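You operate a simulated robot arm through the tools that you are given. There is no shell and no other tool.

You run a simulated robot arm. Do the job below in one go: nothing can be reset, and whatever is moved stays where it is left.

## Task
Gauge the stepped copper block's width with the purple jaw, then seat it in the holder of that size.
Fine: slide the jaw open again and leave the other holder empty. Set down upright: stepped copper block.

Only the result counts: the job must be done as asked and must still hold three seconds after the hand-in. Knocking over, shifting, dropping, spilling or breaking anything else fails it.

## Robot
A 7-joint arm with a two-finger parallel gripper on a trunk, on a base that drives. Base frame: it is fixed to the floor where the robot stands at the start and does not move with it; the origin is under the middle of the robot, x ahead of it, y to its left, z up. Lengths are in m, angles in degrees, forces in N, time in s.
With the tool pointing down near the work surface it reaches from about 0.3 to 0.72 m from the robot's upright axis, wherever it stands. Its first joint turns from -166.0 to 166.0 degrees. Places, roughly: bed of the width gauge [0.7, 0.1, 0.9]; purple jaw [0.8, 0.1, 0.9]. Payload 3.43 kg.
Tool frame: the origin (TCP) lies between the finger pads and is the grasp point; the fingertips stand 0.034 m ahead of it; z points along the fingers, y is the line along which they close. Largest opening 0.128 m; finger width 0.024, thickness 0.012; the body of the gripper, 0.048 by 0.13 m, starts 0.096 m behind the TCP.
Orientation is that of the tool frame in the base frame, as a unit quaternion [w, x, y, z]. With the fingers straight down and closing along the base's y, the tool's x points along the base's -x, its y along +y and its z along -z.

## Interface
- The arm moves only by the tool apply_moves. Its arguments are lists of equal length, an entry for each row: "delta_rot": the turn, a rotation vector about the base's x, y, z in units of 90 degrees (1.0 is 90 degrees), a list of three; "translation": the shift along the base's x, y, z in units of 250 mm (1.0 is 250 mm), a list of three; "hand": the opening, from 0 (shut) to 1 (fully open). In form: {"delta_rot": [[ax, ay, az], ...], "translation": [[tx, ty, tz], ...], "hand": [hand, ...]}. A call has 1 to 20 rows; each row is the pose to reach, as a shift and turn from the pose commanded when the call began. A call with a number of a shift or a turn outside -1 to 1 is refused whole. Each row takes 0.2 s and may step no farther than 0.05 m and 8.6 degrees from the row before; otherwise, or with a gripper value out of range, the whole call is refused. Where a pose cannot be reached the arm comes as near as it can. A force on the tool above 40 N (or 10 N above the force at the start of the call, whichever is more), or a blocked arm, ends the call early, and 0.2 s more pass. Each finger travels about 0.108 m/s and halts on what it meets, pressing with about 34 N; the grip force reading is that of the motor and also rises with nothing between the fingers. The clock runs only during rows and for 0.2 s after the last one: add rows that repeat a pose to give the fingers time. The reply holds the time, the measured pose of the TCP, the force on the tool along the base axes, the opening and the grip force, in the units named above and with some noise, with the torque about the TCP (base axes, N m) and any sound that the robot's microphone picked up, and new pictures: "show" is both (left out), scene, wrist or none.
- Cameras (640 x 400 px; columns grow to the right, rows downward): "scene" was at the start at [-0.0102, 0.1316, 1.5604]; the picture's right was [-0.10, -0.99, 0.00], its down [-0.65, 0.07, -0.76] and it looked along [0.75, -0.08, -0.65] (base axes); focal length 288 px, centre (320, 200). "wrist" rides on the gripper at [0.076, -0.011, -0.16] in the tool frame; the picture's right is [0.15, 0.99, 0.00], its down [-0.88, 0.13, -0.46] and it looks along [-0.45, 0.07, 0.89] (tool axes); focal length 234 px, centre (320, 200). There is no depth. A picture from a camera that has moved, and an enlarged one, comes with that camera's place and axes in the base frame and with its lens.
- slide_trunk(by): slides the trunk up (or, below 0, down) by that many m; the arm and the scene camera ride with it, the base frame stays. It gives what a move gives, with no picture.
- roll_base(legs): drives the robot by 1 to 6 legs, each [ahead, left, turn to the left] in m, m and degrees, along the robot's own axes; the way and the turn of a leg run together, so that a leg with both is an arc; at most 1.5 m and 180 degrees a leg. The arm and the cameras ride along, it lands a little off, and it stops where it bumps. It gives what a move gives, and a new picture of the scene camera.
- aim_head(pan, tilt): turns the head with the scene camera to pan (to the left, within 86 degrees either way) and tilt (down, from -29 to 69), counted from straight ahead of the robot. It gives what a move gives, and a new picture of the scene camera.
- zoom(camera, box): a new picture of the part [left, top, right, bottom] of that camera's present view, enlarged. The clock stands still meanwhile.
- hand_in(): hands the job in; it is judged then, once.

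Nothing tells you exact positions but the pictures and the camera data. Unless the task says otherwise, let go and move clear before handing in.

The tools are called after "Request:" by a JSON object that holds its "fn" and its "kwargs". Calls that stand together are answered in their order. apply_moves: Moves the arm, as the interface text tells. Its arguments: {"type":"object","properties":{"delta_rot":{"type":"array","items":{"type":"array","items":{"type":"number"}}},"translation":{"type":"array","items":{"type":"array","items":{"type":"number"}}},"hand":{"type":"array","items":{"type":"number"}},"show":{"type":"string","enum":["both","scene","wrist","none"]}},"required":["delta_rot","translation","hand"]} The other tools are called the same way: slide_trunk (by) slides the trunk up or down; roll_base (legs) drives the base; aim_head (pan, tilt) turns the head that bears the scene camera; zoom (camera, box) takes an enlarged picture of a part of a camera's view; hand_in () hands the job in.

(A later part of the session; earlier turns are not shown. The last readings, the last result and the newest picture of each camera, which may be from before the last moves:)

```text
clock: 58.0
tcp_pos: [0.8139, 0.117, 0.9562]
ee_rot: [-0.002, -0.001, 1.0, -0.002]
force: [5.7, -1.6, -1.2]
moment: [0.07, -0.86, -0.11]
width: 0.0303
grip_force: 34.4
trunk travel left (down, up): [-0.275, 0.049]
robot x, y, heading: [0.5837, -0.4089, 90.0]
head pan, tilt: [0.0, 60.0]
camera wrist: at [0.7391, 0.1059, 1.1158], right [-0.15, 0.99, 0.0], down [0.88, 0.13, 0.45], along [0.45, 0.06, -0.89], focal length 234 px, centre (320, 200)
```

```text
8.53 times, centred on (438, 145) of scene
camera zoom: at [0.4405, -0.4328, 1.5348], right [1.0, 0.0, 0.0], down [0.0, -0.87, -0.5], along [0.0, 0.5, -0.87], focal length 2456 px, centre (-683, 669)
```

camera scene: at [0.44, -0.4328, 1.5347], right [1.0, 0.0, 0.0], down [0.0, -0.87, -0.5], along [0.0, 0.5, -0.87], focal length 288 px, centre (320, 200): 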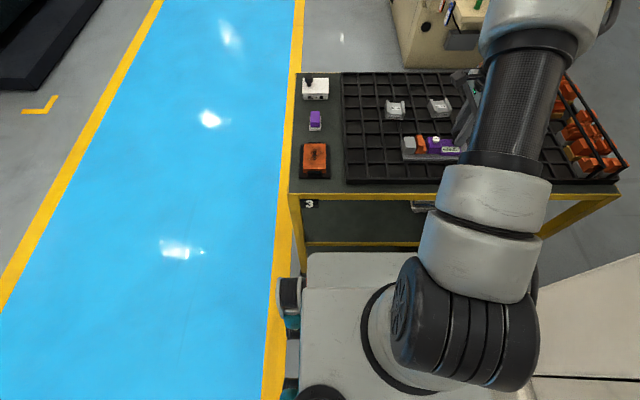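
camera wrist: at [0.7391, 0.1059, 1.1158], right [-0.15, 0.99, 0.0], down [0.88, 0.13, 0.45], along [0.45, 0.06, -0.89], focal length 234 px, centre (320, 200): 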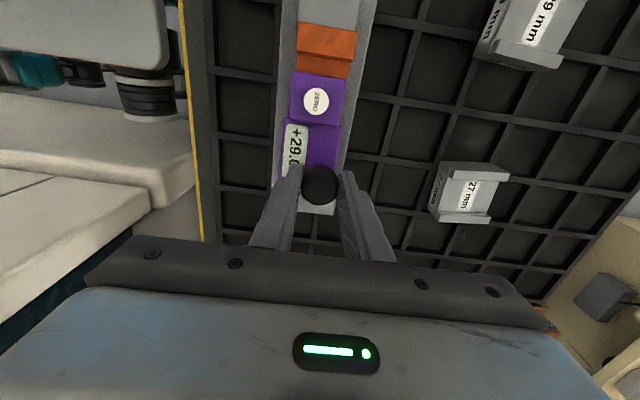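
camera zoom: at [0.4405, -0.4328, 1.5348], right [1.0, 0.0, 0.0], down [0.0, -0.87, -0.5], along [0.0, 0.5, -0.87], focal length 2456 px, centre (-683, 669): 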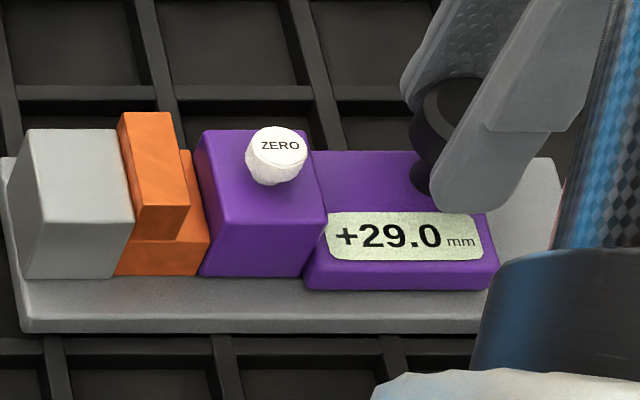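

The reading holds at +29.0 with the block clamped, though the last push nudged the gauge about 1 mm. My direct grip gave ≤27.7 mm, so a +2 zero error is likely and I'll check that. First I slide the jaw back to its starting point.

Request:
{"fn": "apply_moves", "kwargs": {"delta_rot": [[0, 0, 0], [0, 0, 0], [0, 0, 0], [0, 0, 0], [0, 0, 0], [0, 0, 0], [0, 0, 0], [0, 0, 0], [0, 0, 0], [0, 0, 0]], "translation": [[0.008, 0, 0], [0.02, 0, 0], [0.034, 0, 0], [0.048, 0, 0], [0.062, 0, 0], [0.076, 0, 0], [0.09, 0, 0], [0.098, 0, 0], [0.105, 0, 0], [0.105, 0, 0]], "hand": [0.18, 0.18, 0.18, 0.18, 0.18, 0.18, 0.18, 0.18, 0.18, 0.18], "show": "wrist"}}

Request:
{"fn": "zoom", "kwargs": {"camera": "scene", "box": [400, 125, 475, 165]}}

```text
clock: 60.2
tcp_pos: [0.8396, 0.1174, 0.9562]
ee_rot: [-0.003, -0.001, 1.0, -0.002]
force: [-0.2, 0.9, 0.0]
moment: [0.23, 0.69, 0.03]
width: 0.0302
grip_force: 34.1
trunk travel left (down, up): [-0.275, 0.049]
robot x, y, heading: [0.5812, -0.4067, 90.5]
head pan, tilt: [0.0, 60.0]
camera wrist: at [0.7649, 0.106, 1.1159], right [-0.15, 0.99, 0.0], down [0.88, 0.13, 0.45], along [0.45, 0.06, -0.89], focal length 234 px, centre (320, 200)
```

wrist: 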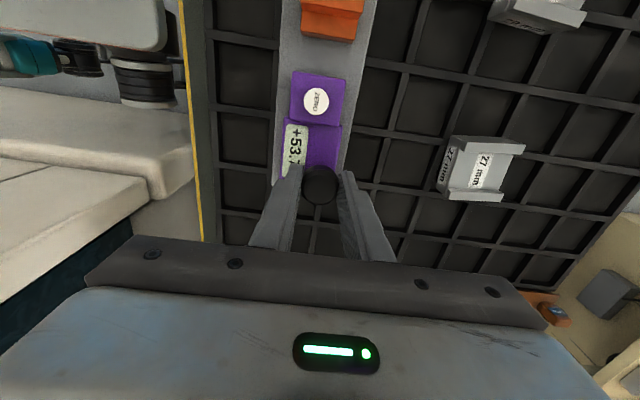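

```text
8.53 times, centred on (438, 145) of scene
camera zoom: at [0.4401, -0.4326, 1.5348], right [1.0, 0.0, 0.0], down [0.0, -0.87, -0.5], along [0.0, 0.5, -0.87], focal length 2456 px, centre (-683, 669)
```

zoom: 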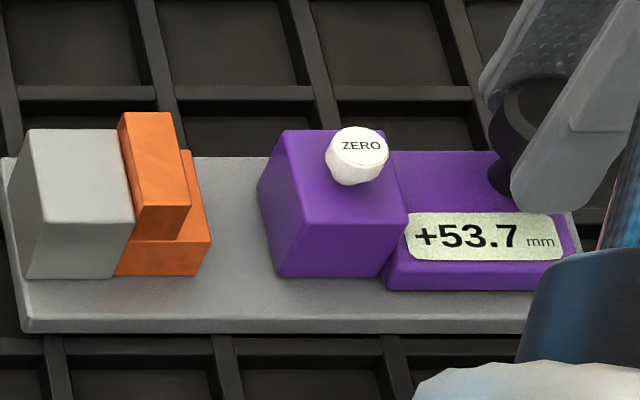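

The jaw is back to 53.7. I'll pull a little farther so it reaches its stop and draws the gauge back to where it stood.

Request:
{"fn": "apply_moves", "kwargs": {"delta_rot": [[0, 0, 0], [0, 0, 0], [0, 0, 0], [0, 0, 0]], "translation": [[0.004, 0, 0], [0.008, 0, 0], [0.01, 0, 0], [0.01, 0, 0]], "hand": [0.18, 0.18, 0.18, 0.18], "show": "none"}}

Request:
{"fn": "zoom", "kwargs": {"camera": "scene", "box": [400, 125, 475, 165]}}

```text
clock: 61.2
tcp_pos: [0.843, 0.1178, 0.9557]
ee_rot: [-0.002, 0.0, 1.0, 0.0]
force: [-1.1, 0.5, -0.3]
moment: [0.03, 0.68, -0.1]
width: 0.03
grip_force: 34.2
trunk travel left (down, up): [-0.275, 0.049]
robot x, y, heading: [0.5847, -0.4121, 90.5]
head pan, tilt: [0.0, 60.0]
```

```text
8.53 times, centred on (438, 145) of scene
camera zoom: at [0.44, -0.4327, 1.5348], right [1.0, 0.0, 0.0], down [0.0, -0.87, -0.5], along [0.0, 0.5, -0.87], focal length 2456 px, centre (-683, 669)
```

zoom: 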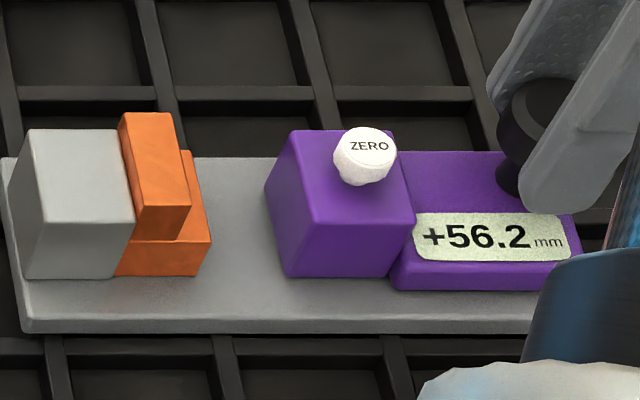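

Request:
{"fn": "zoom", "kwargs": {"camera": "scene", "box": [395, 125, 475, 165]}}

Request:
{"fn": "zoom", "kwargs": {"camera": "scene", "box": [390, 120, 450, 165]}}

```text
8.00 times, centred on (435, 145) of scene
camera zoom: at [0.44, -0.4327, 1.5348], right [1.0, 0.0, 0.0], down [0.0, -0.87, -0.5], along [0.0, 0.5, -0.87], focal length 2303 px, centre (-600, 640)
```

zoom: 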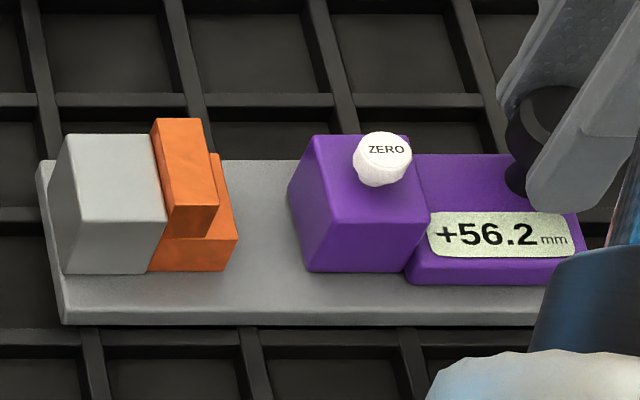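

```text
8.89 times, centred on (420, 142) of scene
camera zoom: at [0.44, -0.4327, 1.5348], right [1.0, 0.0, 0.0], down [0.0, -0.87, -0.5], along [0.0, 0.5, -0.87], focal length 2559 px, centre (-569, 711)
```

zoom: 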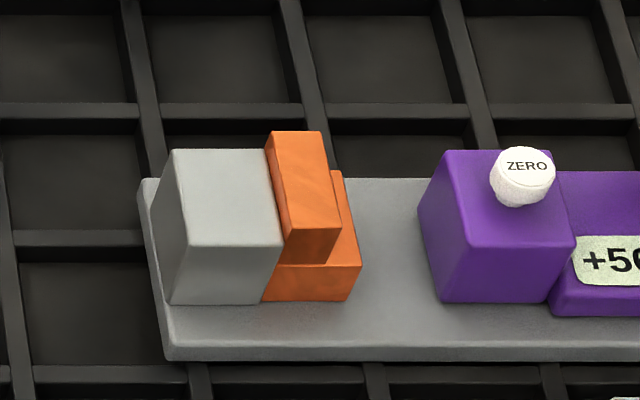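

The gauge has moved about 1.6 mm toward −x. I'll gently pull the jaw on to its stop to draw it back.

Request:
{"fn": "apply_moves", "kwargs": {"delta_rot": [[0, 0, 0], [0, 0, 0], [0, 0, 0], [0, 0, 0]], "translation": [[0.006, 0, 0], [0.011, 0, 0], [0.016, 0, 0], [0.016, 0, 0]], "hand": [0.18, 0.18, 0.18, 0.18], "show": "none"}}

Request:
{"fn": "zoom", "kwargs": {"camera": "scene", "box": [395, 125, 475, 165]}}

```text
clock: 62.2
tcp_pos: [0.8459, 0.1179, 0.9557]
ee_rot: [-0.003, -0.001, 1.0, 0.0]
force: [-1.3, 0.8, 0.6]
moment: [0.06, 0.22, -0.09]
width: 0.0303
grip_force: 34.1
trunk travel left (down, up): [-0.275, 0.049]
robot x, y, heading: [0.5845, -0.4097, 90.2]
head pan, tilt: [0.0, 60.0]
```

```text
8.00 times, centred on (435, 145) of scene
camera zoom: at [0.4399, -0.4327, 1.5348], right [1.0, 0.0, 0.0], down [0.0, -0.87, -0.5], along [0.0, 0.5, -0.87], focal length 2303 px, centre (-600, 640)
```

zoom: 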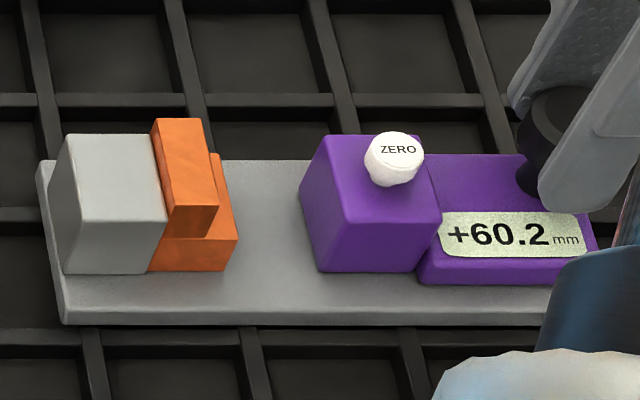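

Request:
{"fn": "zoom", "kwargs": {"camera": "scene", "box": [408, 140, 440, 160]}}

```text
16.00 times, centred on (424, 150) of scene
camera zoom: at [0.4399, -0.4327, 1.5348], right [1.0, 0.0, 0.0], down [0.0, -0.87, -0.5], along [0.0, 0.5, -0.87], focal length 4606 px, centre (-1344, 1000)
```

zoom: 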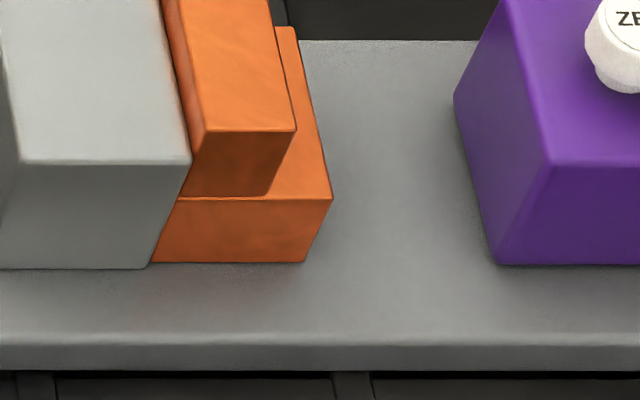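

Readings conflict: the gauge says 29.0, while the direct grip and pictures say about 27–27.7, so the gauge zero must be checked. I'll release the knob, move the block out of the gauge, then close the jaw empty.

Request:
{"fn": "apply_moves", "kwargs": {"delta_rot": [[0, 0, 0], [0, 0, 0], [0, 0, 0], [0, 0, 0], [0, 0, 0], [0, 0, 0], [0, 0, 0], [0, 0, 0]], "translation": [[0, 0, 0], [0, 0, 0], [0, 0, 0], [0, 0, 0], [0, 0, 0.1], [0, 0, 0.25], [-0.14, -0.02, 0.36], [-0.14, -0.02, 0.36]], "hand": [0.27, 0.36, 0.5, 0.5, 0.5, 0.5, 0.5, 0.5]}}

Request:
{"fn": "zoom", "kwargs": {"camera": "scene", "box": [395, 125, 475, 165]}}

Request:
{"fn": "zoom", "kwargs": {"camera": "wrist", "box": [270, 20, 370, 200]}}

```text
clock: 64.0
tcp_pos: [0.8113, 0.1106, 1.0466]
ee_rot: [-0.002, -0.001, 1.0, -0.002]
force: [-0.4, 0.6, -0.7]
moment: [0.01, -0.05, 0.0]
width: 0.0637
grip_force: 0.1
trunk travel left (down, up): [-0.275, 0.049]
robot x, y, heading: [0.5874, -0.4087, 90.0]
head pan, tilt: [0.0, 60.0]
camera scene: at [0.4397, -0.4329, 1.5347], right [1.0, 0.0, 0.0], down [0.0, -0.87, -0.5], along [0.0, 0.5, -0.87], focal length 288 px, centre (320, 200)
camera wrist: at [0.7372, 0.0996, 1.2063], right [-0.15, 0.99, 0.0], down [0.88, 0.13, 0.45], along [0.45, 0.06, -0.89], focal length 234 px, centre (320, 200)
```

scene: 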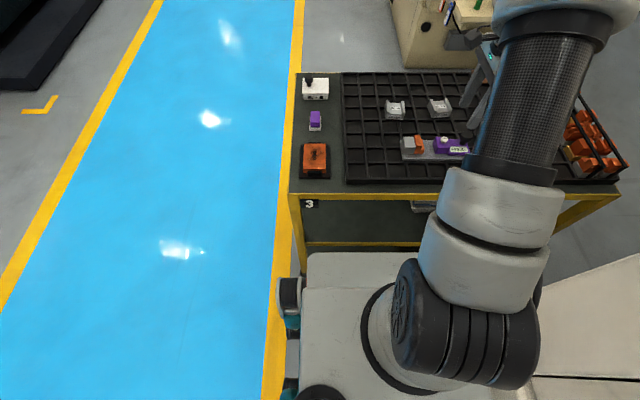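
wrist: 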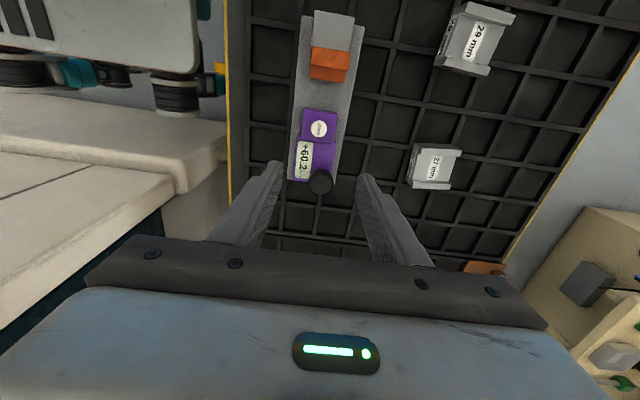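

```text
8.00 times, centred on (435, 145) of scene
camera zoom: at [0.4397, -0.4329, 1.5347], right [1.0, 0.0, 0.0], down [0.0, -0.87, -0.5], along [0.0, 0.5, -0.87], focal length 2303 px, centre (-600, 640)
```

zoom: 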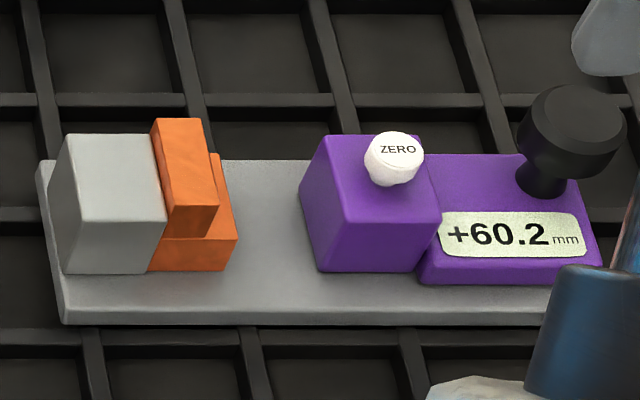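

```text
2.22 times, centred on (320, 110) of wrist
camera zoom: at [0.7372, 0.0996, 1.2063], right [-0.15, 0.99, 0.0], down [0.88, 0.13, 0.45], along [0.45, 0.06, -0.89], focal length 520 px, centre (320, 400)
```

zoom: 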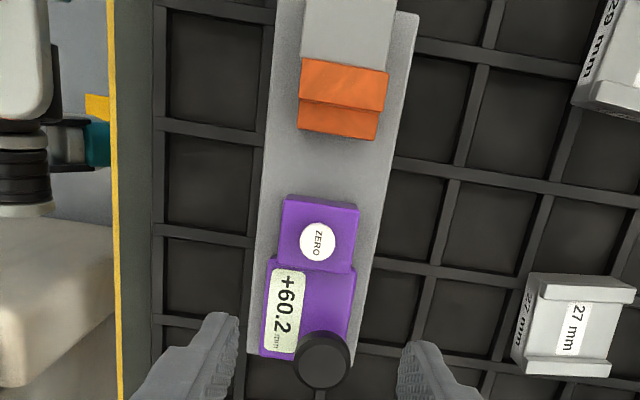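

Now moving back over the block, gripping slightly toward its step side to stay clear of the anvil.

Request:
{"fn": "apply_moves", "kwargs": {"delta_rot": [[0, 0, 0], [0, 0, 0], [0, 0, 0], [0, 0, 0], [0, 0, 0], [0, 0, 0]], "translation": [[-0.17, -0.007, 0], [-0.34, -0.014, 0], [-0.351, -0.014, -0.1], [-0.351, -0.014, -0.24], [-0.351, -0.014, -0.3], [-0.351, -0.014, -0.3]], "hand": [0.5, 0.5, 0.5, 0.5, 0.5, 0.5]}}

Request:
{"fn": "zoom", "kwargs": {"camera": "wrist", "box": [260, 80, 380, 210]}}

Request:
{"fn": "zoom", "kwargs": {"camera": "scene", "box": [390, 110, 450, 165]}}

```text
clock: 65.4
tcp_pos: [0.722, 0.1087, 0.9705]
ee_rot: [-0.003, -0.001, 1.0, -0.001]
force: [-0.1, -0.4, 0.2]
moment: [0.0, -0.01, -0.02]
width: 0.0642
grip_force: 0.2
trunk travel left (down, up): [-0.275, 0.049]
robot x, y, heading: [0.5842, -0.4143, 90.0]
head pan, tilt: [0.0, 60.0]
camera scene: at [0.44, -0.4328, 1.5348], right [1.0, 0.0, 0.0], down [0.0, -0.87, -0.5], along [0.0, 0.5, -0.87], focal length 288 px, centre (320, 200)
camera wrist: at [0.6479, 0.0979, 1.1299], right [-0.15, 0.99, 0.0], down [0.88, 0.13, 0.45], along [0.45, 0.07, -0.89], focal length 234 px, centre (320, 200)
```

scene: 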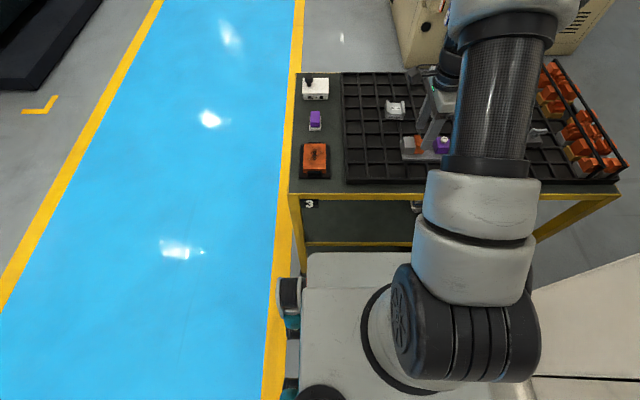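
wrist: 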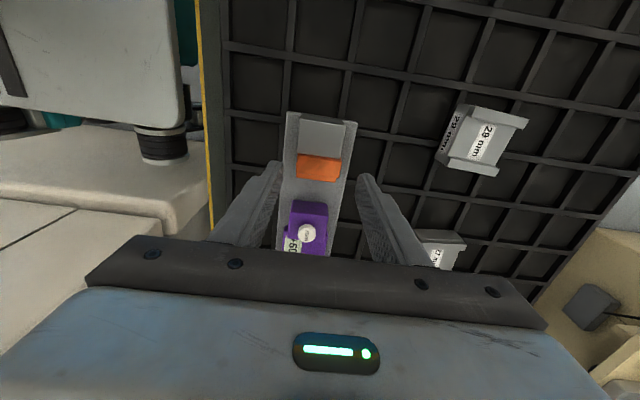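

```text
3.08 times, centred on (320, 145) of wrist
camera zoom: at [0.6479, 0.0979, 1.1299], right [-0.15, 0.99, 0.0], down [0.88, 0.13, 0.45], along [0.45, 0.07, -0.89], focal length 720 px, centre (320, 369)
```

zoom: 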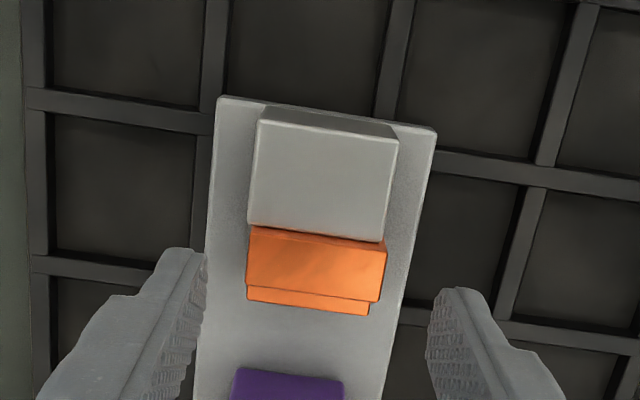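

```text
7.27 times, centred on (420, 138) of scene
camera zoom: at [0.44, -0.4328, 1.5348], right [1.0, 0.0, 0.0], down [0.0, -0.87, -0.5], along [0.0, 0.5, -0.87], focal length 2093 px, centre (-407, 654)
```

zoom: 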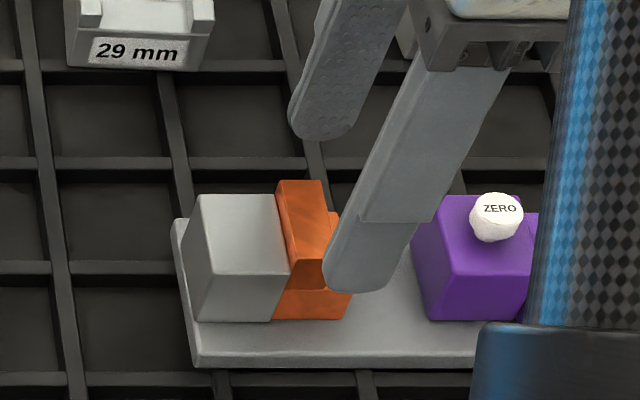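

Request:
{"fn": "apply_moves", "kwargs": {"delta_rot": [[0, 0, 0], [0, 0, 0], [0, 0, 0], [0, 0, 0], [0, 0, 0], [0, 0, 0], [0, 0, 0], [0, 0, 0]], "translation": [[0.006, 0, -0.06], [0.006, 0, -0.11], [0.006, 0, -0.13], [0.006, 0, -0.13], [0.006, 0, -0.13], [0.006, 0, -0.13], [0.006, 0, -0.13], [0.006, 0, -0.13]], "hand": [0.5, 0.5, 0.5, 0.4, 0.35, 0.25, 0.25, 0.25], "show": "wrist"}}

Request:
{"fn": "zoom", "kwargs": {"camera": "scene", "box": [390, 120, 450, 165]}}

```text
clock: 67.2
tcp_pos: [0.7238, 0.1089, 0.9381]
ee_rot: [-0.003, 0.0, 1.0, -0.001]
force: [1.5, -0.2, 1.0]
moment: [0.02, -0.03, -0.01]
width: 0.0397
grip_force: 34.1
trunk travel left (down, up): [-0.275, 0.049]
robot x, y, heading: [0.5845, -0.4076, 90.2]
head pan, tilt: [0.0, 60.0]
camera wrist: at [0.6493, 0.0978, 1.098], right [-0.15, 0.99, 0.0], down [0.88, 0.13, 0.45], along [0.45, 0.06, -0.89], focal length 234 px, centre (320, 200)
```

wrist: 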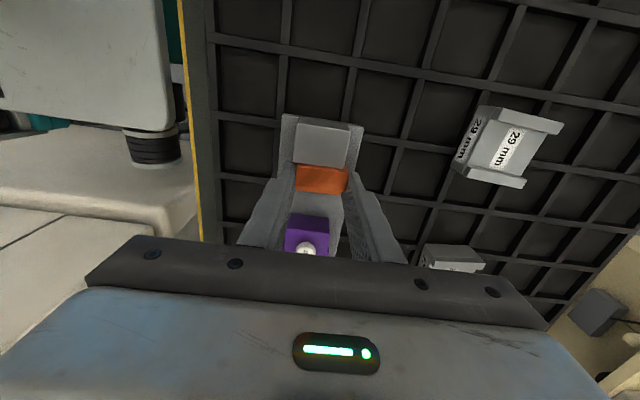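

```text
8.89 times, centred on (420, 142) of scene
camera zoom: at [0.44, -0.4327, 1.5348], right [1.0, 0.0, 0.0], down [0.0, -0.87, -0.5], along [0.0, 0.5, -0.87], focal length 2559 px, centre (-569, 711)
```

zoom: 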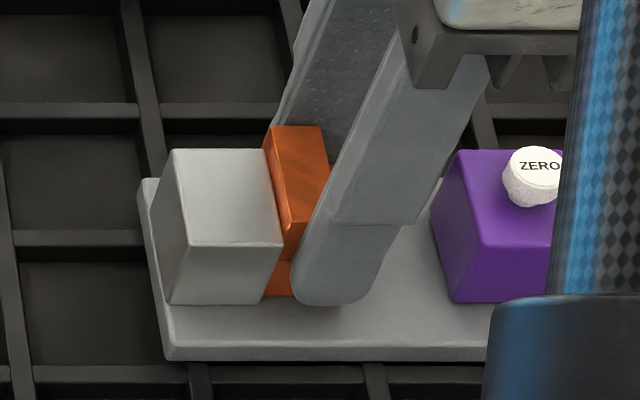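

Gripped again. I'll lift it out and stand it back on the tray at its original spot for the zero check.

Request:
{"fn": "apply_moves", "kwargs": {"delta_rot": [[0, 0, 0], [0, 0, 0], [0, 0, 0], [0, 0, 0], [0, 0, 0], [0, 0, 0], [0, 0, 0], [0, 0, 0], [0, 0, 0], [0, 0, 0], [0, 0, 0]], "translation": [[0.006, 0, 0], [0.006, 0, 0.1], [0.006, 0, 0.25], [0, 0, 0.4], [-0.15, 0, 0.4], [-0.3, 0, 0.4], [-0.45, 0.004, 0.4], [-0.495, 0.004, 0.36], [-0.495, 0.004, 0.2], [-0.495, 0.004, 0.04], [-0.495, 0.004, 0.04]], "hand": [0.25, 0.25, 0.25, 0.25, 0.25, 0.25, 0.25, 0.25, 0.25, 0.25, 0.25]}}

Request:
{"fn": "zoom", "kwargs": {"camera": "scene", "box": [340, 110, 420, 165]}}

```text
clock: 69.6
tcp_pos: [0.6012, 0.1088, 0.9485]
ee_rot: [-0.003, 0.0, 1.0, -0.002]
force: [0.8, 0.1, -4.5]
moment: [0.03, -0.05, 0.0]
width: 0.0395
grip_force: 34.1
trunk travel left (down, up): [-0.275, 0.049]
robot x, y, heading: [0.585, -0.4056, 90.3]
head pan, tilt: [0.0, 60.0]
camera scene: at [0.4399, -0.4325, 1.5348], right [1.0, 0.0, 0.0], down [0.0, -0.87, -0.5], along [0.0, 0.5, -0.87], focal length 288 px, centre (320, 200)
camera wrist: at [0.5267, 0.0973, 1.1076], right [-0.15, 0.99, 0.0], down [0.88, 0.13, 0.45], along [0.45, 0.07, -0.89], focal length 234 px, centre (320, 200)
```

scene: 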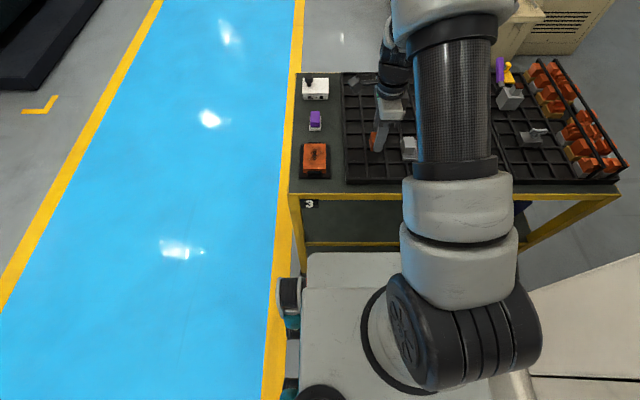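
wrist: 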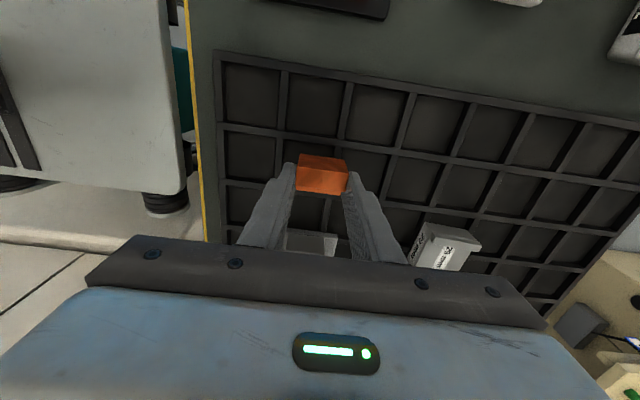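

```text
7.27 times, centred on (380, 138) of scene
camera zoom: at [0.4399, -0.4325, 1.5348], right [1.0, 0.0, 0.0], down [0.0, -0.87, -0.5], along [0.0, 0.5, -0.87], focal length 2093 px, centre (-116, 654)
```

zoom: 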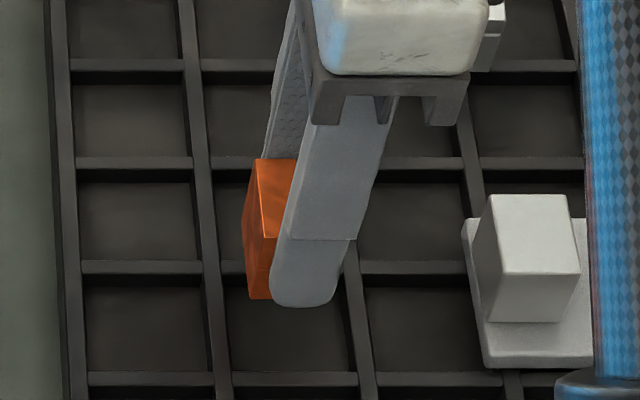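

Lowering to the tray in small steps.

Request:
{"fn": "apply_moves", "kwargs": {"delta_rot": [[0, 0, 0], [0, 0, 0], [0, 0, 0], [0, 0, 0]], "translation": [[0, 0, -0.03], [0, 0, -0.06], [0, 0, -0.072], [0, 0, -0.072]], "hand": [0.25, 0.25, 0.25, 0.25], "show": "none"}}

Request:
{"fn": "apply_moves", "kwargs": {"delta_rot": [[0, 0, 0], [0, 0, 0]], "translation": [[0, 0, -0.005], [0, 0, -0.005]], "hand": [0.25, 0.25], "show": "none"}}

Request:
{"fn": "apply_moves", "kwargs": {"delta_rot": [[0, 0, 0], [0, 0, 0]], "translation": [[0, 0, -0.004], [0, 0, -0.004]], "hand": [0.25, 0.25], "show": "none"}}

```text
clock: 70.6
tcp_pos: [0.6009, 0.1102, 0.9314]
ee_rot: [-0.003, -0.001, 1.0, -0.002]
force: [-0.1, 0.1, -3.2]
moment: [0.0, -0.05, -0.03]
width: 0.0395
grip_force: 33.7
trunk travel left (down, up): [-0.275, 0.049]
robot x, y, heading: [0.5844, -0.4074, 90.1]
head pan, tilt: [0.0, 60.0]
```

```text
clock: 71.2
tcp_pos: [0.6014, 0.1103, 0.9293]
ee_rot: [-0.003, -0.002, 1.0, -0.001]
force: [0.3, -0.1, -3.0]
moment: [0.03, -0.01, 0.01]
width: 0.0396
grip_force: 34.3
trunk travel left (down, up): [-0.275, 0.049]
robot x, y, heading: [0.5827, -0.4103, 89.9]
head pan, tilt: [0.0, 60.0]
```

```text
clock: 71.8
tcp_pos: [0.5997, 0.1103, 0.9282]
ee_rot: [-0.002, -0.001, 1.0, -0.002]
force: [0.2, 0.3, -1.9]
moment: [-0.02, 0.01, 0.02]
width: 0.0397
grip_force: 34.0
trunk travel left (down, up): [-0.275, 0.049]
robot x, y, heading: [0.584, -0.4115, 90.0]
head pan, tilt: [0.0, 60.0]
```

Request:
{"fn": "apply_moves", "kwargs": {"delta_rot": [[0, 0, 0], [0, 0, 0]], "translation": [[0, 0, -0.004], [0, 0, -0.004]], "hand": [0.25, 0.25], "show": "none"}}

```text
clock: 72.4
tcp_pos: [0.6006, 0.1095, 0.9284]
ee_rot: [-0.003, -0.001, 1.0, -0.001]
force: [0.7, -1.8, 6.2]
moment: [0.12, 0.05, -0.03]
width: 0.0394
grip_force: 34.8
trunk travel left (down, up): [-0.275, 0.049]
robot x, y, heading: [0.5855, -0.4085, 90.0]
head pan, tilt: [0.0, 60.0]
```

Contact. Releasing, then going back to the knob to close the jaw empty.

Request:
{"fn": "apply_moves", "kwargs": {"delta_rot": [[0, 0, 0], [0, 0, 0], [0, 0, 0], [0, 0, 0], [0, 0, 0], [0, 0, 0], [0, 0, 0], [0, 0, 0]], "translation": [[0, 0, 0.003], [0, 0, 0.003], [0, 0, 0.003], [0, 0, 0.12], [0, 0, 0.28], [0, 0, 0.44], [0.12, 0, 0.5], [0.12, 0, 0.5]], "hand": [0.36, 0.45, 0.5, 0.5, 0.5, 0.5, 0.5, 0.5], "show": "scene"}}

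Request:
{"fn": "zoom", "kwargs": {"camera": "scene", "box": [340, 110, 420, 165]}}

```text
clock: 74.2
tcp_pos: [0.6305, 0.1072, 1.0521]
ee_rot: [-0.003, -0.001, 1.0, -0.002]
force: [0.1, -0.2, -0.3]
moment: [-0.06, 0.01, -0.02]
width: 0.064
grip_force: 0.1
trunk travel left (down, up): [-0.275, 0.049]
robot x, y, heading: [0.5814, -0.4095, 90.2]
head pan, tilt: [0.0, 60.0]
camera scene: at [0.4402, -0.4328, 1.5348], right [1.0, 0.0, 0.0], down [0.0, -0.87, -0.5], along [0.0, 0.5, -0.87], focal length 288 px, centre (320, 200)
```

scene: 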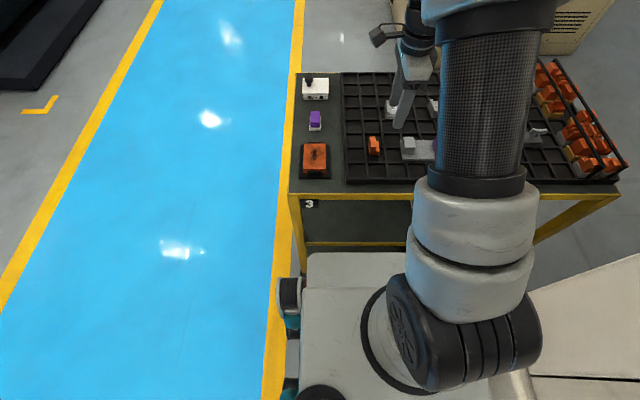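

```text
7.27 times, centred on (380, 138) of scene
camera zoom: at [0.4402, -0.4328, 1.5348], right [1.0, 0.0, 0.0], down [0.0, -0.87, -0.5], along [0.0, 0.5, -0.87], focal length 2093 px, centre (-116, 654)
```

zoom: 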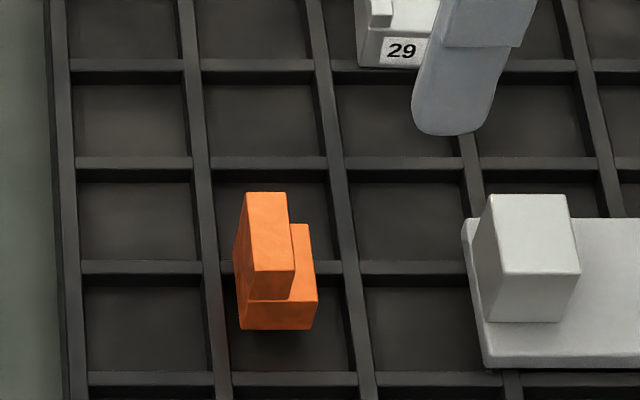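

Request:
{"fn": "apply_moves", "kwargs": {"delta_rot": [[0, 0, 0], [0, 0, 0], [0, 0, 0], [0, 0, 0], [0, 0, 0], [0, 0, 0], [0, 0, 0], [0, 0, 0], [0, 0, 0]], "translation": [[0.18, 0.01, 0], [0.36, 0.02, 0], [0.54, 0.03, 0], [0.72, 0.04, 0], [0.86, 0.04, 0], [0.862, 0.04, -0.15], [0.862, 0.04, -0.28], [0.862, 0.04, -0.33], [0.862, 0.04, -0.33]], "hand": [0.5, 0.5, 0.5, 0.5, 0.5, 0.5, 0.5, 0.5, 0.5]}}

Request:
{"fn": "zoom", "kwargs": {"camera": "wrist", "box": [240, 60, 400, 240]}}

```text
clock: 76.2
tcp_pos: [0.8462, 0.1194, 0.968]
ee_rot: [-0.004, 0.0, 1.0, -0.001]
force: [0.5, 0.0, -0.5]
moment: [0.01, 0.0, 0.01]
width: 0.0641
grip_force: 0.1
trunk travel left (down, up): [-0.275, 0.049]
robot x, y, heading: [0.5865, -0.4107, 89.8]
head pan, tilt: [0.0, 60.0]
camera scene: at [0.44, -0.4328, 1.5348], right [1.0, 0.0, 0.0], down [0.0, -0.87, -0.5], along [0.0, 0.5, -0.87], focal length 288 px, centre (320, 200)
camera wrist: at [0.7727, 0.1078, 1.1279], right [-0.15, 0.99, 0.0], down [0.88, 0.13, 0.45], along [0.45, 0.07, -0.89], focal length 234 px, centre (320, 200)
```

scene: 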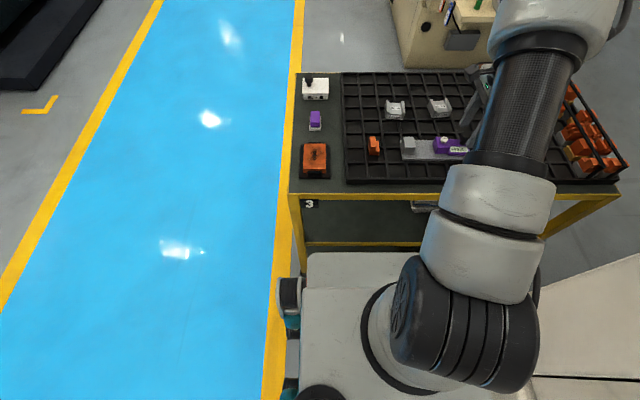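
wrist: 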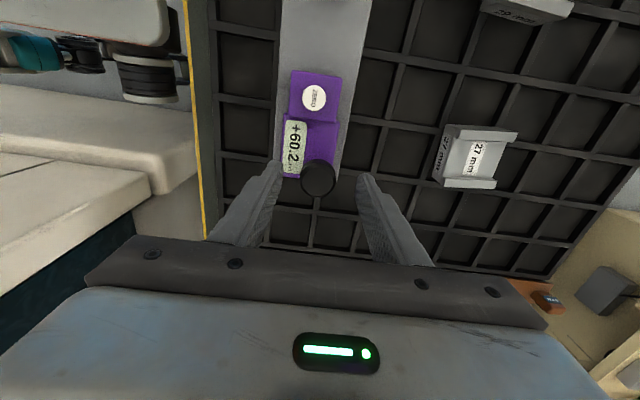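

```text
2.22 times, centred on (320, 150) of wrist
camera zoom: at [0.7727, 0.1078, 1.1279], right [-0.15, 0.99, 0.0], down [0.88, 0.13, 0.45], along [0.45, 0.07, -0.89], focal length 520 px, centre (320, 311)
```

zoom: 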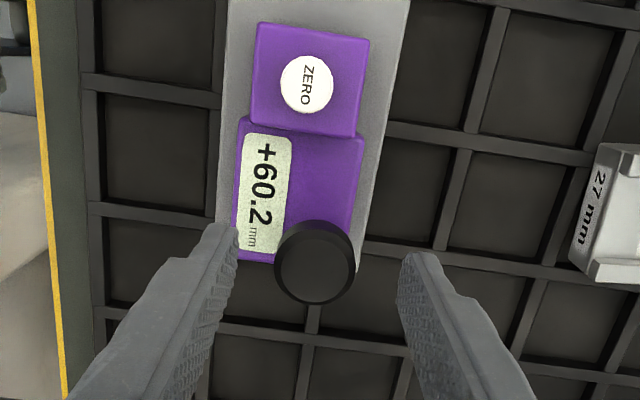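

Request:
{"fn": "apply_moves", "kwargs": {"delta_rot": [[0, 0, 0], [0, 0, 0], [0, 0, 0], [0, 0, 0], [0, 0, 0], [0, 0, 0], [0, 0, 0], [0, 0, 0]], "translation": [[0, -0.008, -0.03], [0, -0.008, -0.048], [0, -0.008, -0.048], [0, -0.008, -0.048], [0, -0.008, -0.048], [0, -0.008, -0.048], [0, -0.008, -0.048], [0, -0.008, -0.048]], "hand": [0.5, 0.5, 0.38, 0.31, 0.27, 0.23, 0.18, 0.18], "show": "none"}}

Request:
{"fn": "apply_moves", "kwargs": {"delta_rot": [[0, 0, 0], [0, 0, 0], [0, 0, 0], [0, 0, 0], [0, 0, 0], [0, 0, 0], [0, 0, 0], [0, 0, 0], [0, 0, 0], [0, 0, 0], [0, 0, 0], [0, 0, 0], [0, 0, 0], [0, 0, 0], [0, 0, 0], [0, 0, 0], [0, 0, 0]], "translation": [[-0.008, 0, 0], [-0.022, 0, 0], [-0.036, 0, 0], [-0.05, 0, 0], [-0.064, 0, 0], [-0.078, 0, 0], [-0.092, 0, 0], [-0.106, 0, 0], [-0.12, 0, 0], [-0.134, 0, 0], [-0.148, 0, 0], [-0.162, 0, 0], [-0.176, 0, 0], [-0.19, 0, 0], [-0.2, 0, 0], [-0.208, 0, 0], [-0.208, 0, 0]], "hand": [0.18, 0.18, 0.18, 0.18, 0.18, 0.18, 0.18, 0.18, 0.18, 0.18, 0.18, 0.18, 0.18, 0.18, 0.18, 0.18, 0.18], "show": "scene"}}

Request:
{"fn": "zoom", "kwargs": {"camera": "scene", "box": [395, 125, 475, 165]}}

```text
clock: 78.0
tcp_pos: [0.8459, 0.1177, 0.9565]
ee_rot: [-0.003, 0.0, 1.0, -0.002]
force: [-0.1, -3.3, 0.2]
moment: [0.02, 0.07, 0.06]
width: 0.0298
grip_force: 33.9
trunk travel left (down, up): [-0.275, 0.049]
robot x, y, heading: [0.5842, -0.4102, 90.2]
head pan, tilt: [0.0, 60.0]
```

```text
clock: 81.6
tcp_pos: [0.7945, 0.1173, 0.9577]
ee_rot: [-0.004, -0.001, 1.0, -0.001]
force: [-0.3, 0.1, 0.2]
moment: [0.17, -0.93, 0.04]
width: 0.03
grip_force: 33.8
trunk travel left (down, up): [-0.275, 0.049]
robot x, y, heading: [0.5842, -0.4097, 90.2]
head pan, tilt: [0.0, 60.0]
camera scene: at [0.4402, -0.432, 1.5348], right [1.0, 0.0, 0.0], down [0.0, -0.87, -0.5], along [0.0, 0.5, -0.87], focal length 288 px, centre (320, 200)
```

scene: 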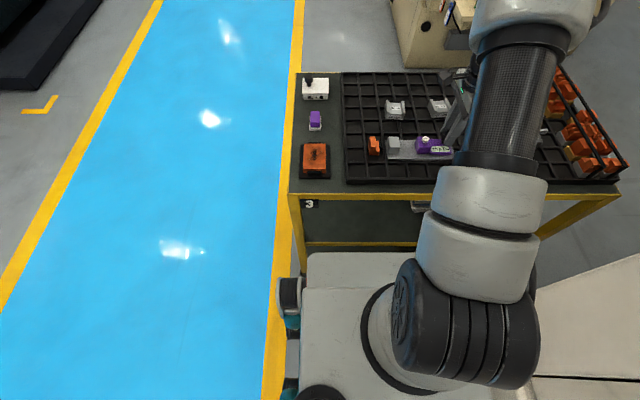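

```text
8.00 times, centred on (435, 145) of scene
camera zoom: at [0.4402, -0.432, 1.5348], right [1.0, 0.0, 0.0], down [0.0, -0.87, -0.5], along [0.0, 0.5, -0.87], focal length 2303 px, centre (-600, 640)
```

zoom: 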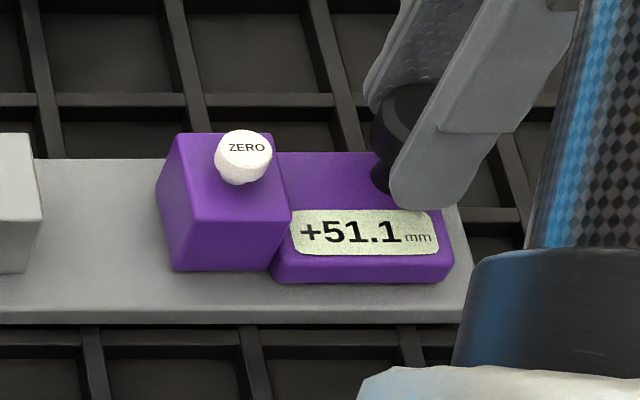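

The gauge itself slid along the tray this time, which I must undo. I'll check where everything stands before moving.

Request:
{"fn": "zoom", "kwargs": {"camera": "scene", "box": [355, 115, 455, 170]}}

Request:
{"fn": "zoom", "kwargs": {"camera": "scene", "box": [355, 90, 475, 165]}}

```text
6.40 times, centred on (405, 142) of scene
camera zoom: at [0.4402, -0.432, 1.5348], right [1.0, 0.0, 0.0], down [0.0, -0.87, -0.5], along [0.0, 0.5, -0.87], focal length 1842 px, centre (-224, 568)
```

zoom: 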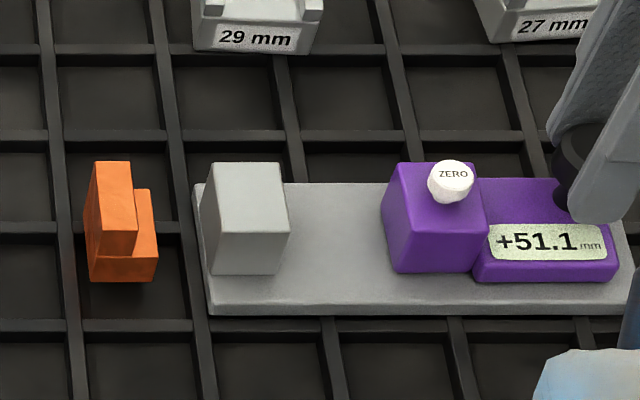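

```text
5.33 times, centred on (415, 128) of scene
camera zoom: at [0.4402, -0.432, 1.5348], right [1.0, 0.0, 0.0], down [0.0, -0.87, -0.5], along [0.0, 0.5, -0.87], focal length 1535 px, centre (-187, 587)
```

zoom: 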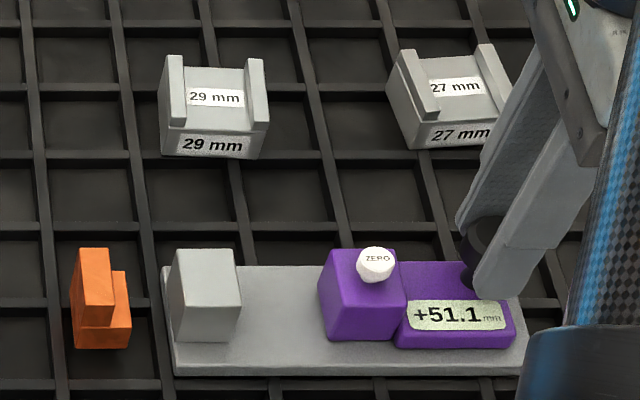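

Request:
{"fn": "zoom", "kwargs": {"camera": "scene", "box": [388, 138, 424, 160]}}

Request:
{"fn": "zoom", "kwargs": {"camera": "scene", "box": [355, 138, 391, 160]}}

Request:
{"fn": "zoom", "kwargs": {"camera": "scene", "box": [380, 98, 416, 120]}}

Request:
{"fn": "zoom", "kwargs": {"camera": "scene", "box": [425, 96, 461, 118]}}

```text
16.00 times, centred on (406, 149) of scene
camera zoom: at [0.4402, -0.432, 1.5348], right [1.0, 0.0, 0.0], down [0.0, -0.87, -0.5], along [0.0, 0.5, -0.87], focal length 4606 px, centre (-1056, 1016)
```

zoom: 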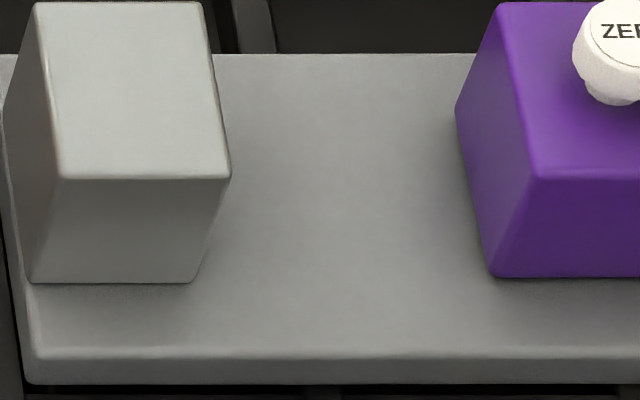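

```text
16.00 times, centred on (373, 149) of scene
camera zoom: at [0.4402, -0.432, 1.5348], right [1.0, 0.0, 0.0], down [0.0, -0.87, -0.5], along [0.0, 0.5, -0.87], focal length 4606 px, centre (-528, 1016)
```

zoom: 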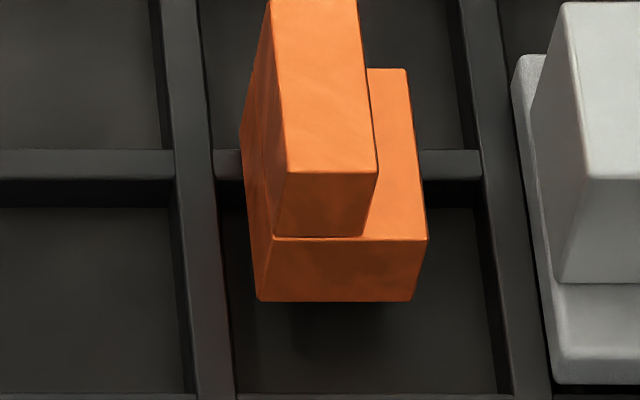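

```text
16.00 times, centred on (398, 109) of scene
camera zoom: at [0.4402, -0.432, 1.5348], right [1.0, 0.0, 0.0], down [0.0, -0.87, -0.5], along [0.0, 0.5, -0.87], focal length 4606 px, centre (-928, 1656)
```

zoom: 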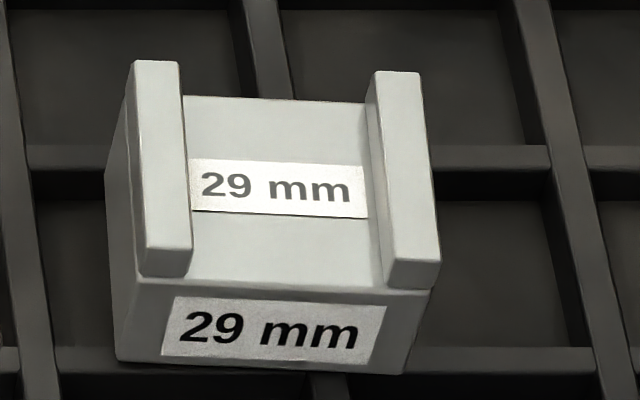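

```text
16.00 times, centred on (443, 107) of scene
camera zoom: at [0.4402, -0.432, 1.5348], right [1.0, 0.0, 0.0], down [0.0, -0.87, -0.5], along [0.0, 0.5, -0.87], focal length 4606 px, centre (-1648, 1688)
```

zoom: 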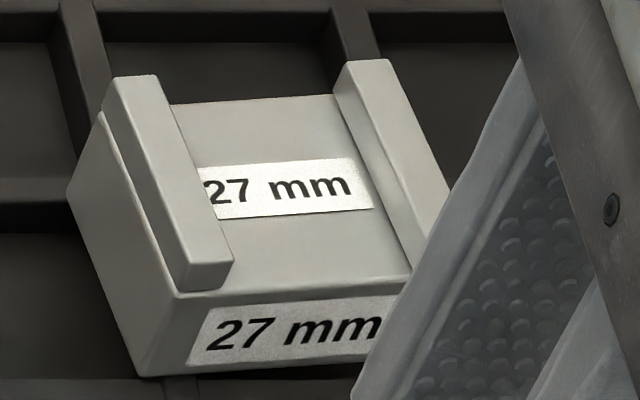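

The block was not touched. I'll drag the gauge back +x by about 43 mm through the knob at the same speed, then check its position.

Request:
{"fn": "apply_moves", "kwargs": {"delta_rot": [[0, 0, 0], [0, 0, 0], [0, 0, 0], [0, 0, 0], [0, 0, 0], [0, 0, 0], [0, 0, 0], [0, 0, 0]], "translation": [[0.014, 0, 0], [0.028, 0, 0], [0.042, 0, 0], [0.056, 0, 0], [0.07, 0, 0], [0.084, 0, 0], [0.098, 0, 0], [0.098, 0, 0]], "hand": [0.18, 0.18, 0.18, 0.18, 0.18, 0.18, 0.18, 0.18], "show": "none"}}

Request:
{"fn": "zoom", "kwargs": {"camera": "scene", "box": [355, 90, 475, 165]}}

```text
clock: 83.4
tcp_pos: [0.819, 0.1194, 0.9576]
ee_rot: [-0.002, -0.001, 1.0, -0.001]
force: [-0.1, -0.4, 0.4]
moment: [0.15, -0.89, -0.01]
width: 0.0302
grip_force: 33.8
trunk travel left (down, up): [-0.275, 0.049]
robot x, y, heading: [0.585, -0.4113, 90.0]
head pan, tilt: [0.0, 60.0]
```

```text
5.33 times, centred on (415, 128) of scene
camera zoom: at [0.4402, -0.432, 1.5348], right [1.0, 0.0, 0.0], down [0.0, -0.87, -0.5], along [0.0, 0.5, -0.87], focal length 1535 px, centre (-187, 587)
```

zoom: 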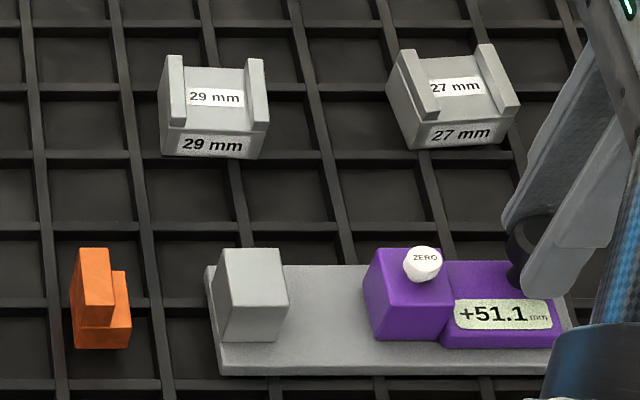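

The gauge follows with the reading unchanged. Dragging the remaining ~20 mm back.

Request:
{"fn": "apply_moves", "kwargs": {"delta_rot": [[0, 0, 0], [0, 0, 0], [0, 0, 0], [0, 0, 0], [0, 0, 0], [0, 0, 0], [0, 0, 0]], "translation": [[0.014, 0, 0], [0.028, 0, 0], [0.042, 0, 0], [0.056, 0, 0], [0.068, 0, 0], [0.076, 0, 0], [0.076, 0, 0]], "hand": [0.18, 0.18, 0.18, 0.18, 0.18, 0.18, 0.18], "show": "wrist"}}

Request:
{"fn": "zoom", "kwargs": {"camera": "scene", "box": [395, 125, 475, 165]}}

```text
clock: 85.0
tcp_pos: [0.8376, 0.1188, 0.9577]
ee_rot: [-0.003, -0.001, 1.0, -0.002]
force: [0.4, 0.0, -0.1]
moment: [0.16, -0.9, 0.04]
width: 0.03
grip_force: 34.0
trunk travel left (down, up): [-0.275, 0.049]
robot x, y, heading: [0.584, -0.4101, 89.9]
head pan, tilt: [0.0, 60.0]
camera wrist: at [0.763, 0.1066, 1.1175], right [-0.15, 0.99, 0.0], down [0.88, 0.13, 0.45], along [0.45, 0.06, -0.89], focal length 234 px, centre (320, 200)
```

wrist: 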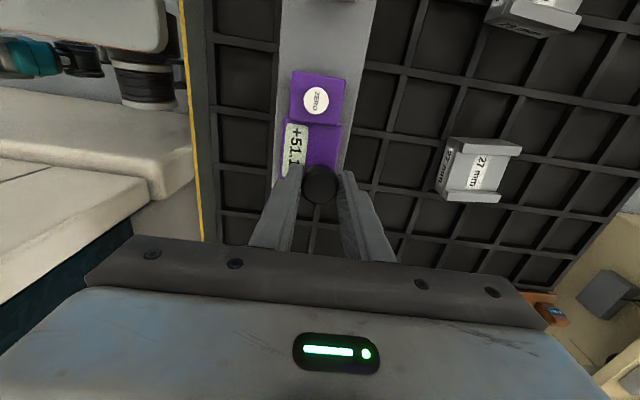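

```text
8.00 times, centred on (435, 145) of scene
camera zoom: at [0.4403, -0.432, 1.5348], right [1.0, 0.0, 0.0], down [0.0, -0.87, -0.5], along [0.0, 0.5, -0.87], focal length 2303 px, centre (-600, 640)
```

zoom: 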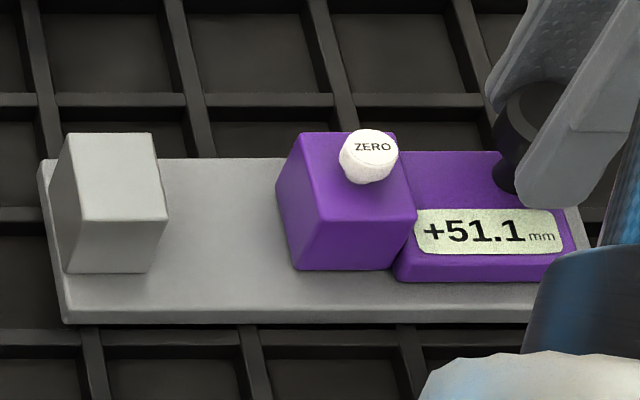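

Back within about 1 mm. The grip seems to have been lifting the gauge slightly, so now I'll press down lightly while sliding the jaw a short way.

Request:
{"fn": "apply_moves", "kwargs": {"delta_rot": [[0, 0, 0], [0, 0, 0], [0, 0, 0]], "translation": [[0, 0, -0.004], [0, 0, -0.008], [0, 0, -0.008]], "hand": [0.18, 0.18, 0.18], "show": "none"}}

Request:
{"fn": "zoom", "kwargs": {"camera": "scene", "box": [395, 125, 475, 165]}}

```text
clock: 85.8
tcp_pos: [0.8375, 0.1184, 0.9564]
ee_rot: [-0.004, 0.0, 1.0, -0.001]
force: [1.4, 0.0, 0.1]
moment: [0.05, 1.08, 0.0]
width: 0.0303
grip_force: 34.5
trunk travel left (down, up): [-0.275, 0.049]
robot x, y, heading: [0.582, -0.4099, 90.1]
head pan, tilt: [0.0, 60.0]
```

```text
8.00 times, centred on (435, 145) of scene
camera zoom: at [0.4402, -0.4329, 1.5349], right [1.0, 0.0, 0.0], down [0.0, -0.87, -0.5], along [0.0, 0.5, -0.87], focal length 2303 px, centre (-600, 640)
```

zoom: 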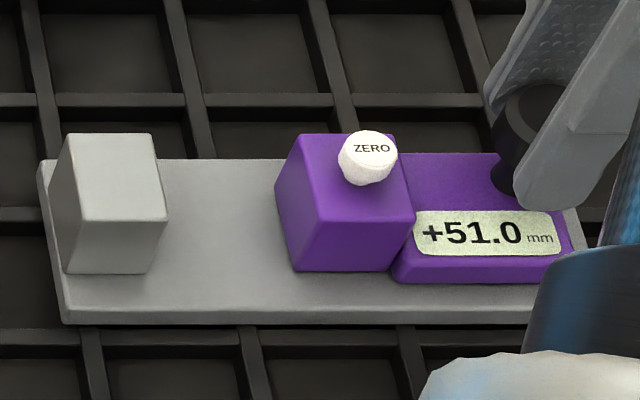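

Request:
{"fn": "apply_moves", "kwargs": {"delta_rot": [[0, 0, 0], [0, 0, 0]], "translation": [[0, 0, -0.004], [0, 0, -0.004]], "hand": [0.18, 0.18], "show": "none"}}

Request:
{"fn": "apply_moves", "kwargs": {"delta_rot": [[0, 0, 0], [0, 0, 0], [0, 0, 0], [0, 0, 0], [0, 0, 0], [0, 0, 0]], "translation": [[-0.004, 0, 0], [-0.008, 0, 0], [-0.012, 0, 0], [-0.016, 0, 0], [-0.02, 0, 0], [-0.02, 0, 0]], "hand": [0.18, 0.18, 0.18, 0.18, 0.18, 0.18], "show": "none"}}

Request:
{"fn": "zoom", "kwargs": {"camera": "scene", "box": [395, 125, 475, 165]}}

```text
clock: 86.4
tcp_pos: [0.8375, 0.1185, 0.9579]
ee_rot: [-0.002, -0.001, 1.0, 0.0]
force: [-1.1, -1.6, 10.2]
moment: [-0.15, 0.87, -0.04]
width: 0.0304
grip_force: 34.1
trunk travel left (down, up): [-0.275, 0.049]
robot x, y, heading: [0.586, -0.4074, 90.2]
head pan, tilt: [0.0, 60.0]
```

```text
clock: 87.8
tcp_pos: [0.8329, 0.118, 0.9576]
ee_rot: [-0.001, -0.001, 1.0, 0.0]
force: [1.7, 0.2, 23.0]
moment: [-0.1, -0.4, -0.05]
width: 0.0302
grip_force: 33.8
trunk travel left (down, up): [-0.275, 0.049]
robot x, y, heading: [0.5806, -0.4095, 90.2]
head pan, tilt: [0.0, 60.0]
```

```text
8.00 times, centred on (435, 145) of scene
camera zoom: at [0.4393, -0.4344, 1.5348], right [1.0, 0.0, 0.0], down [0.0, -0.87, -0.5], along [0.0, 0.5, -0.87], focal length 2303 px, centre (-600, 640)
```

zoom: 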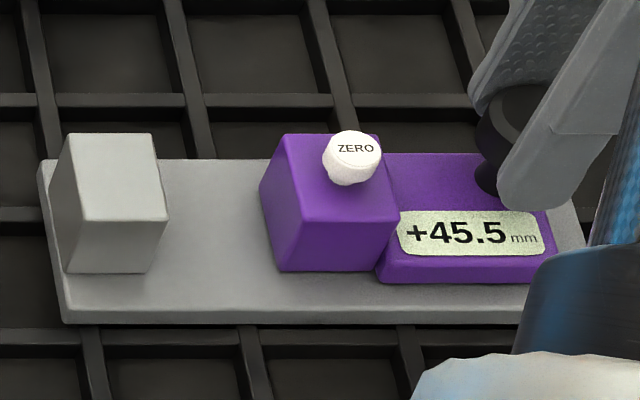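

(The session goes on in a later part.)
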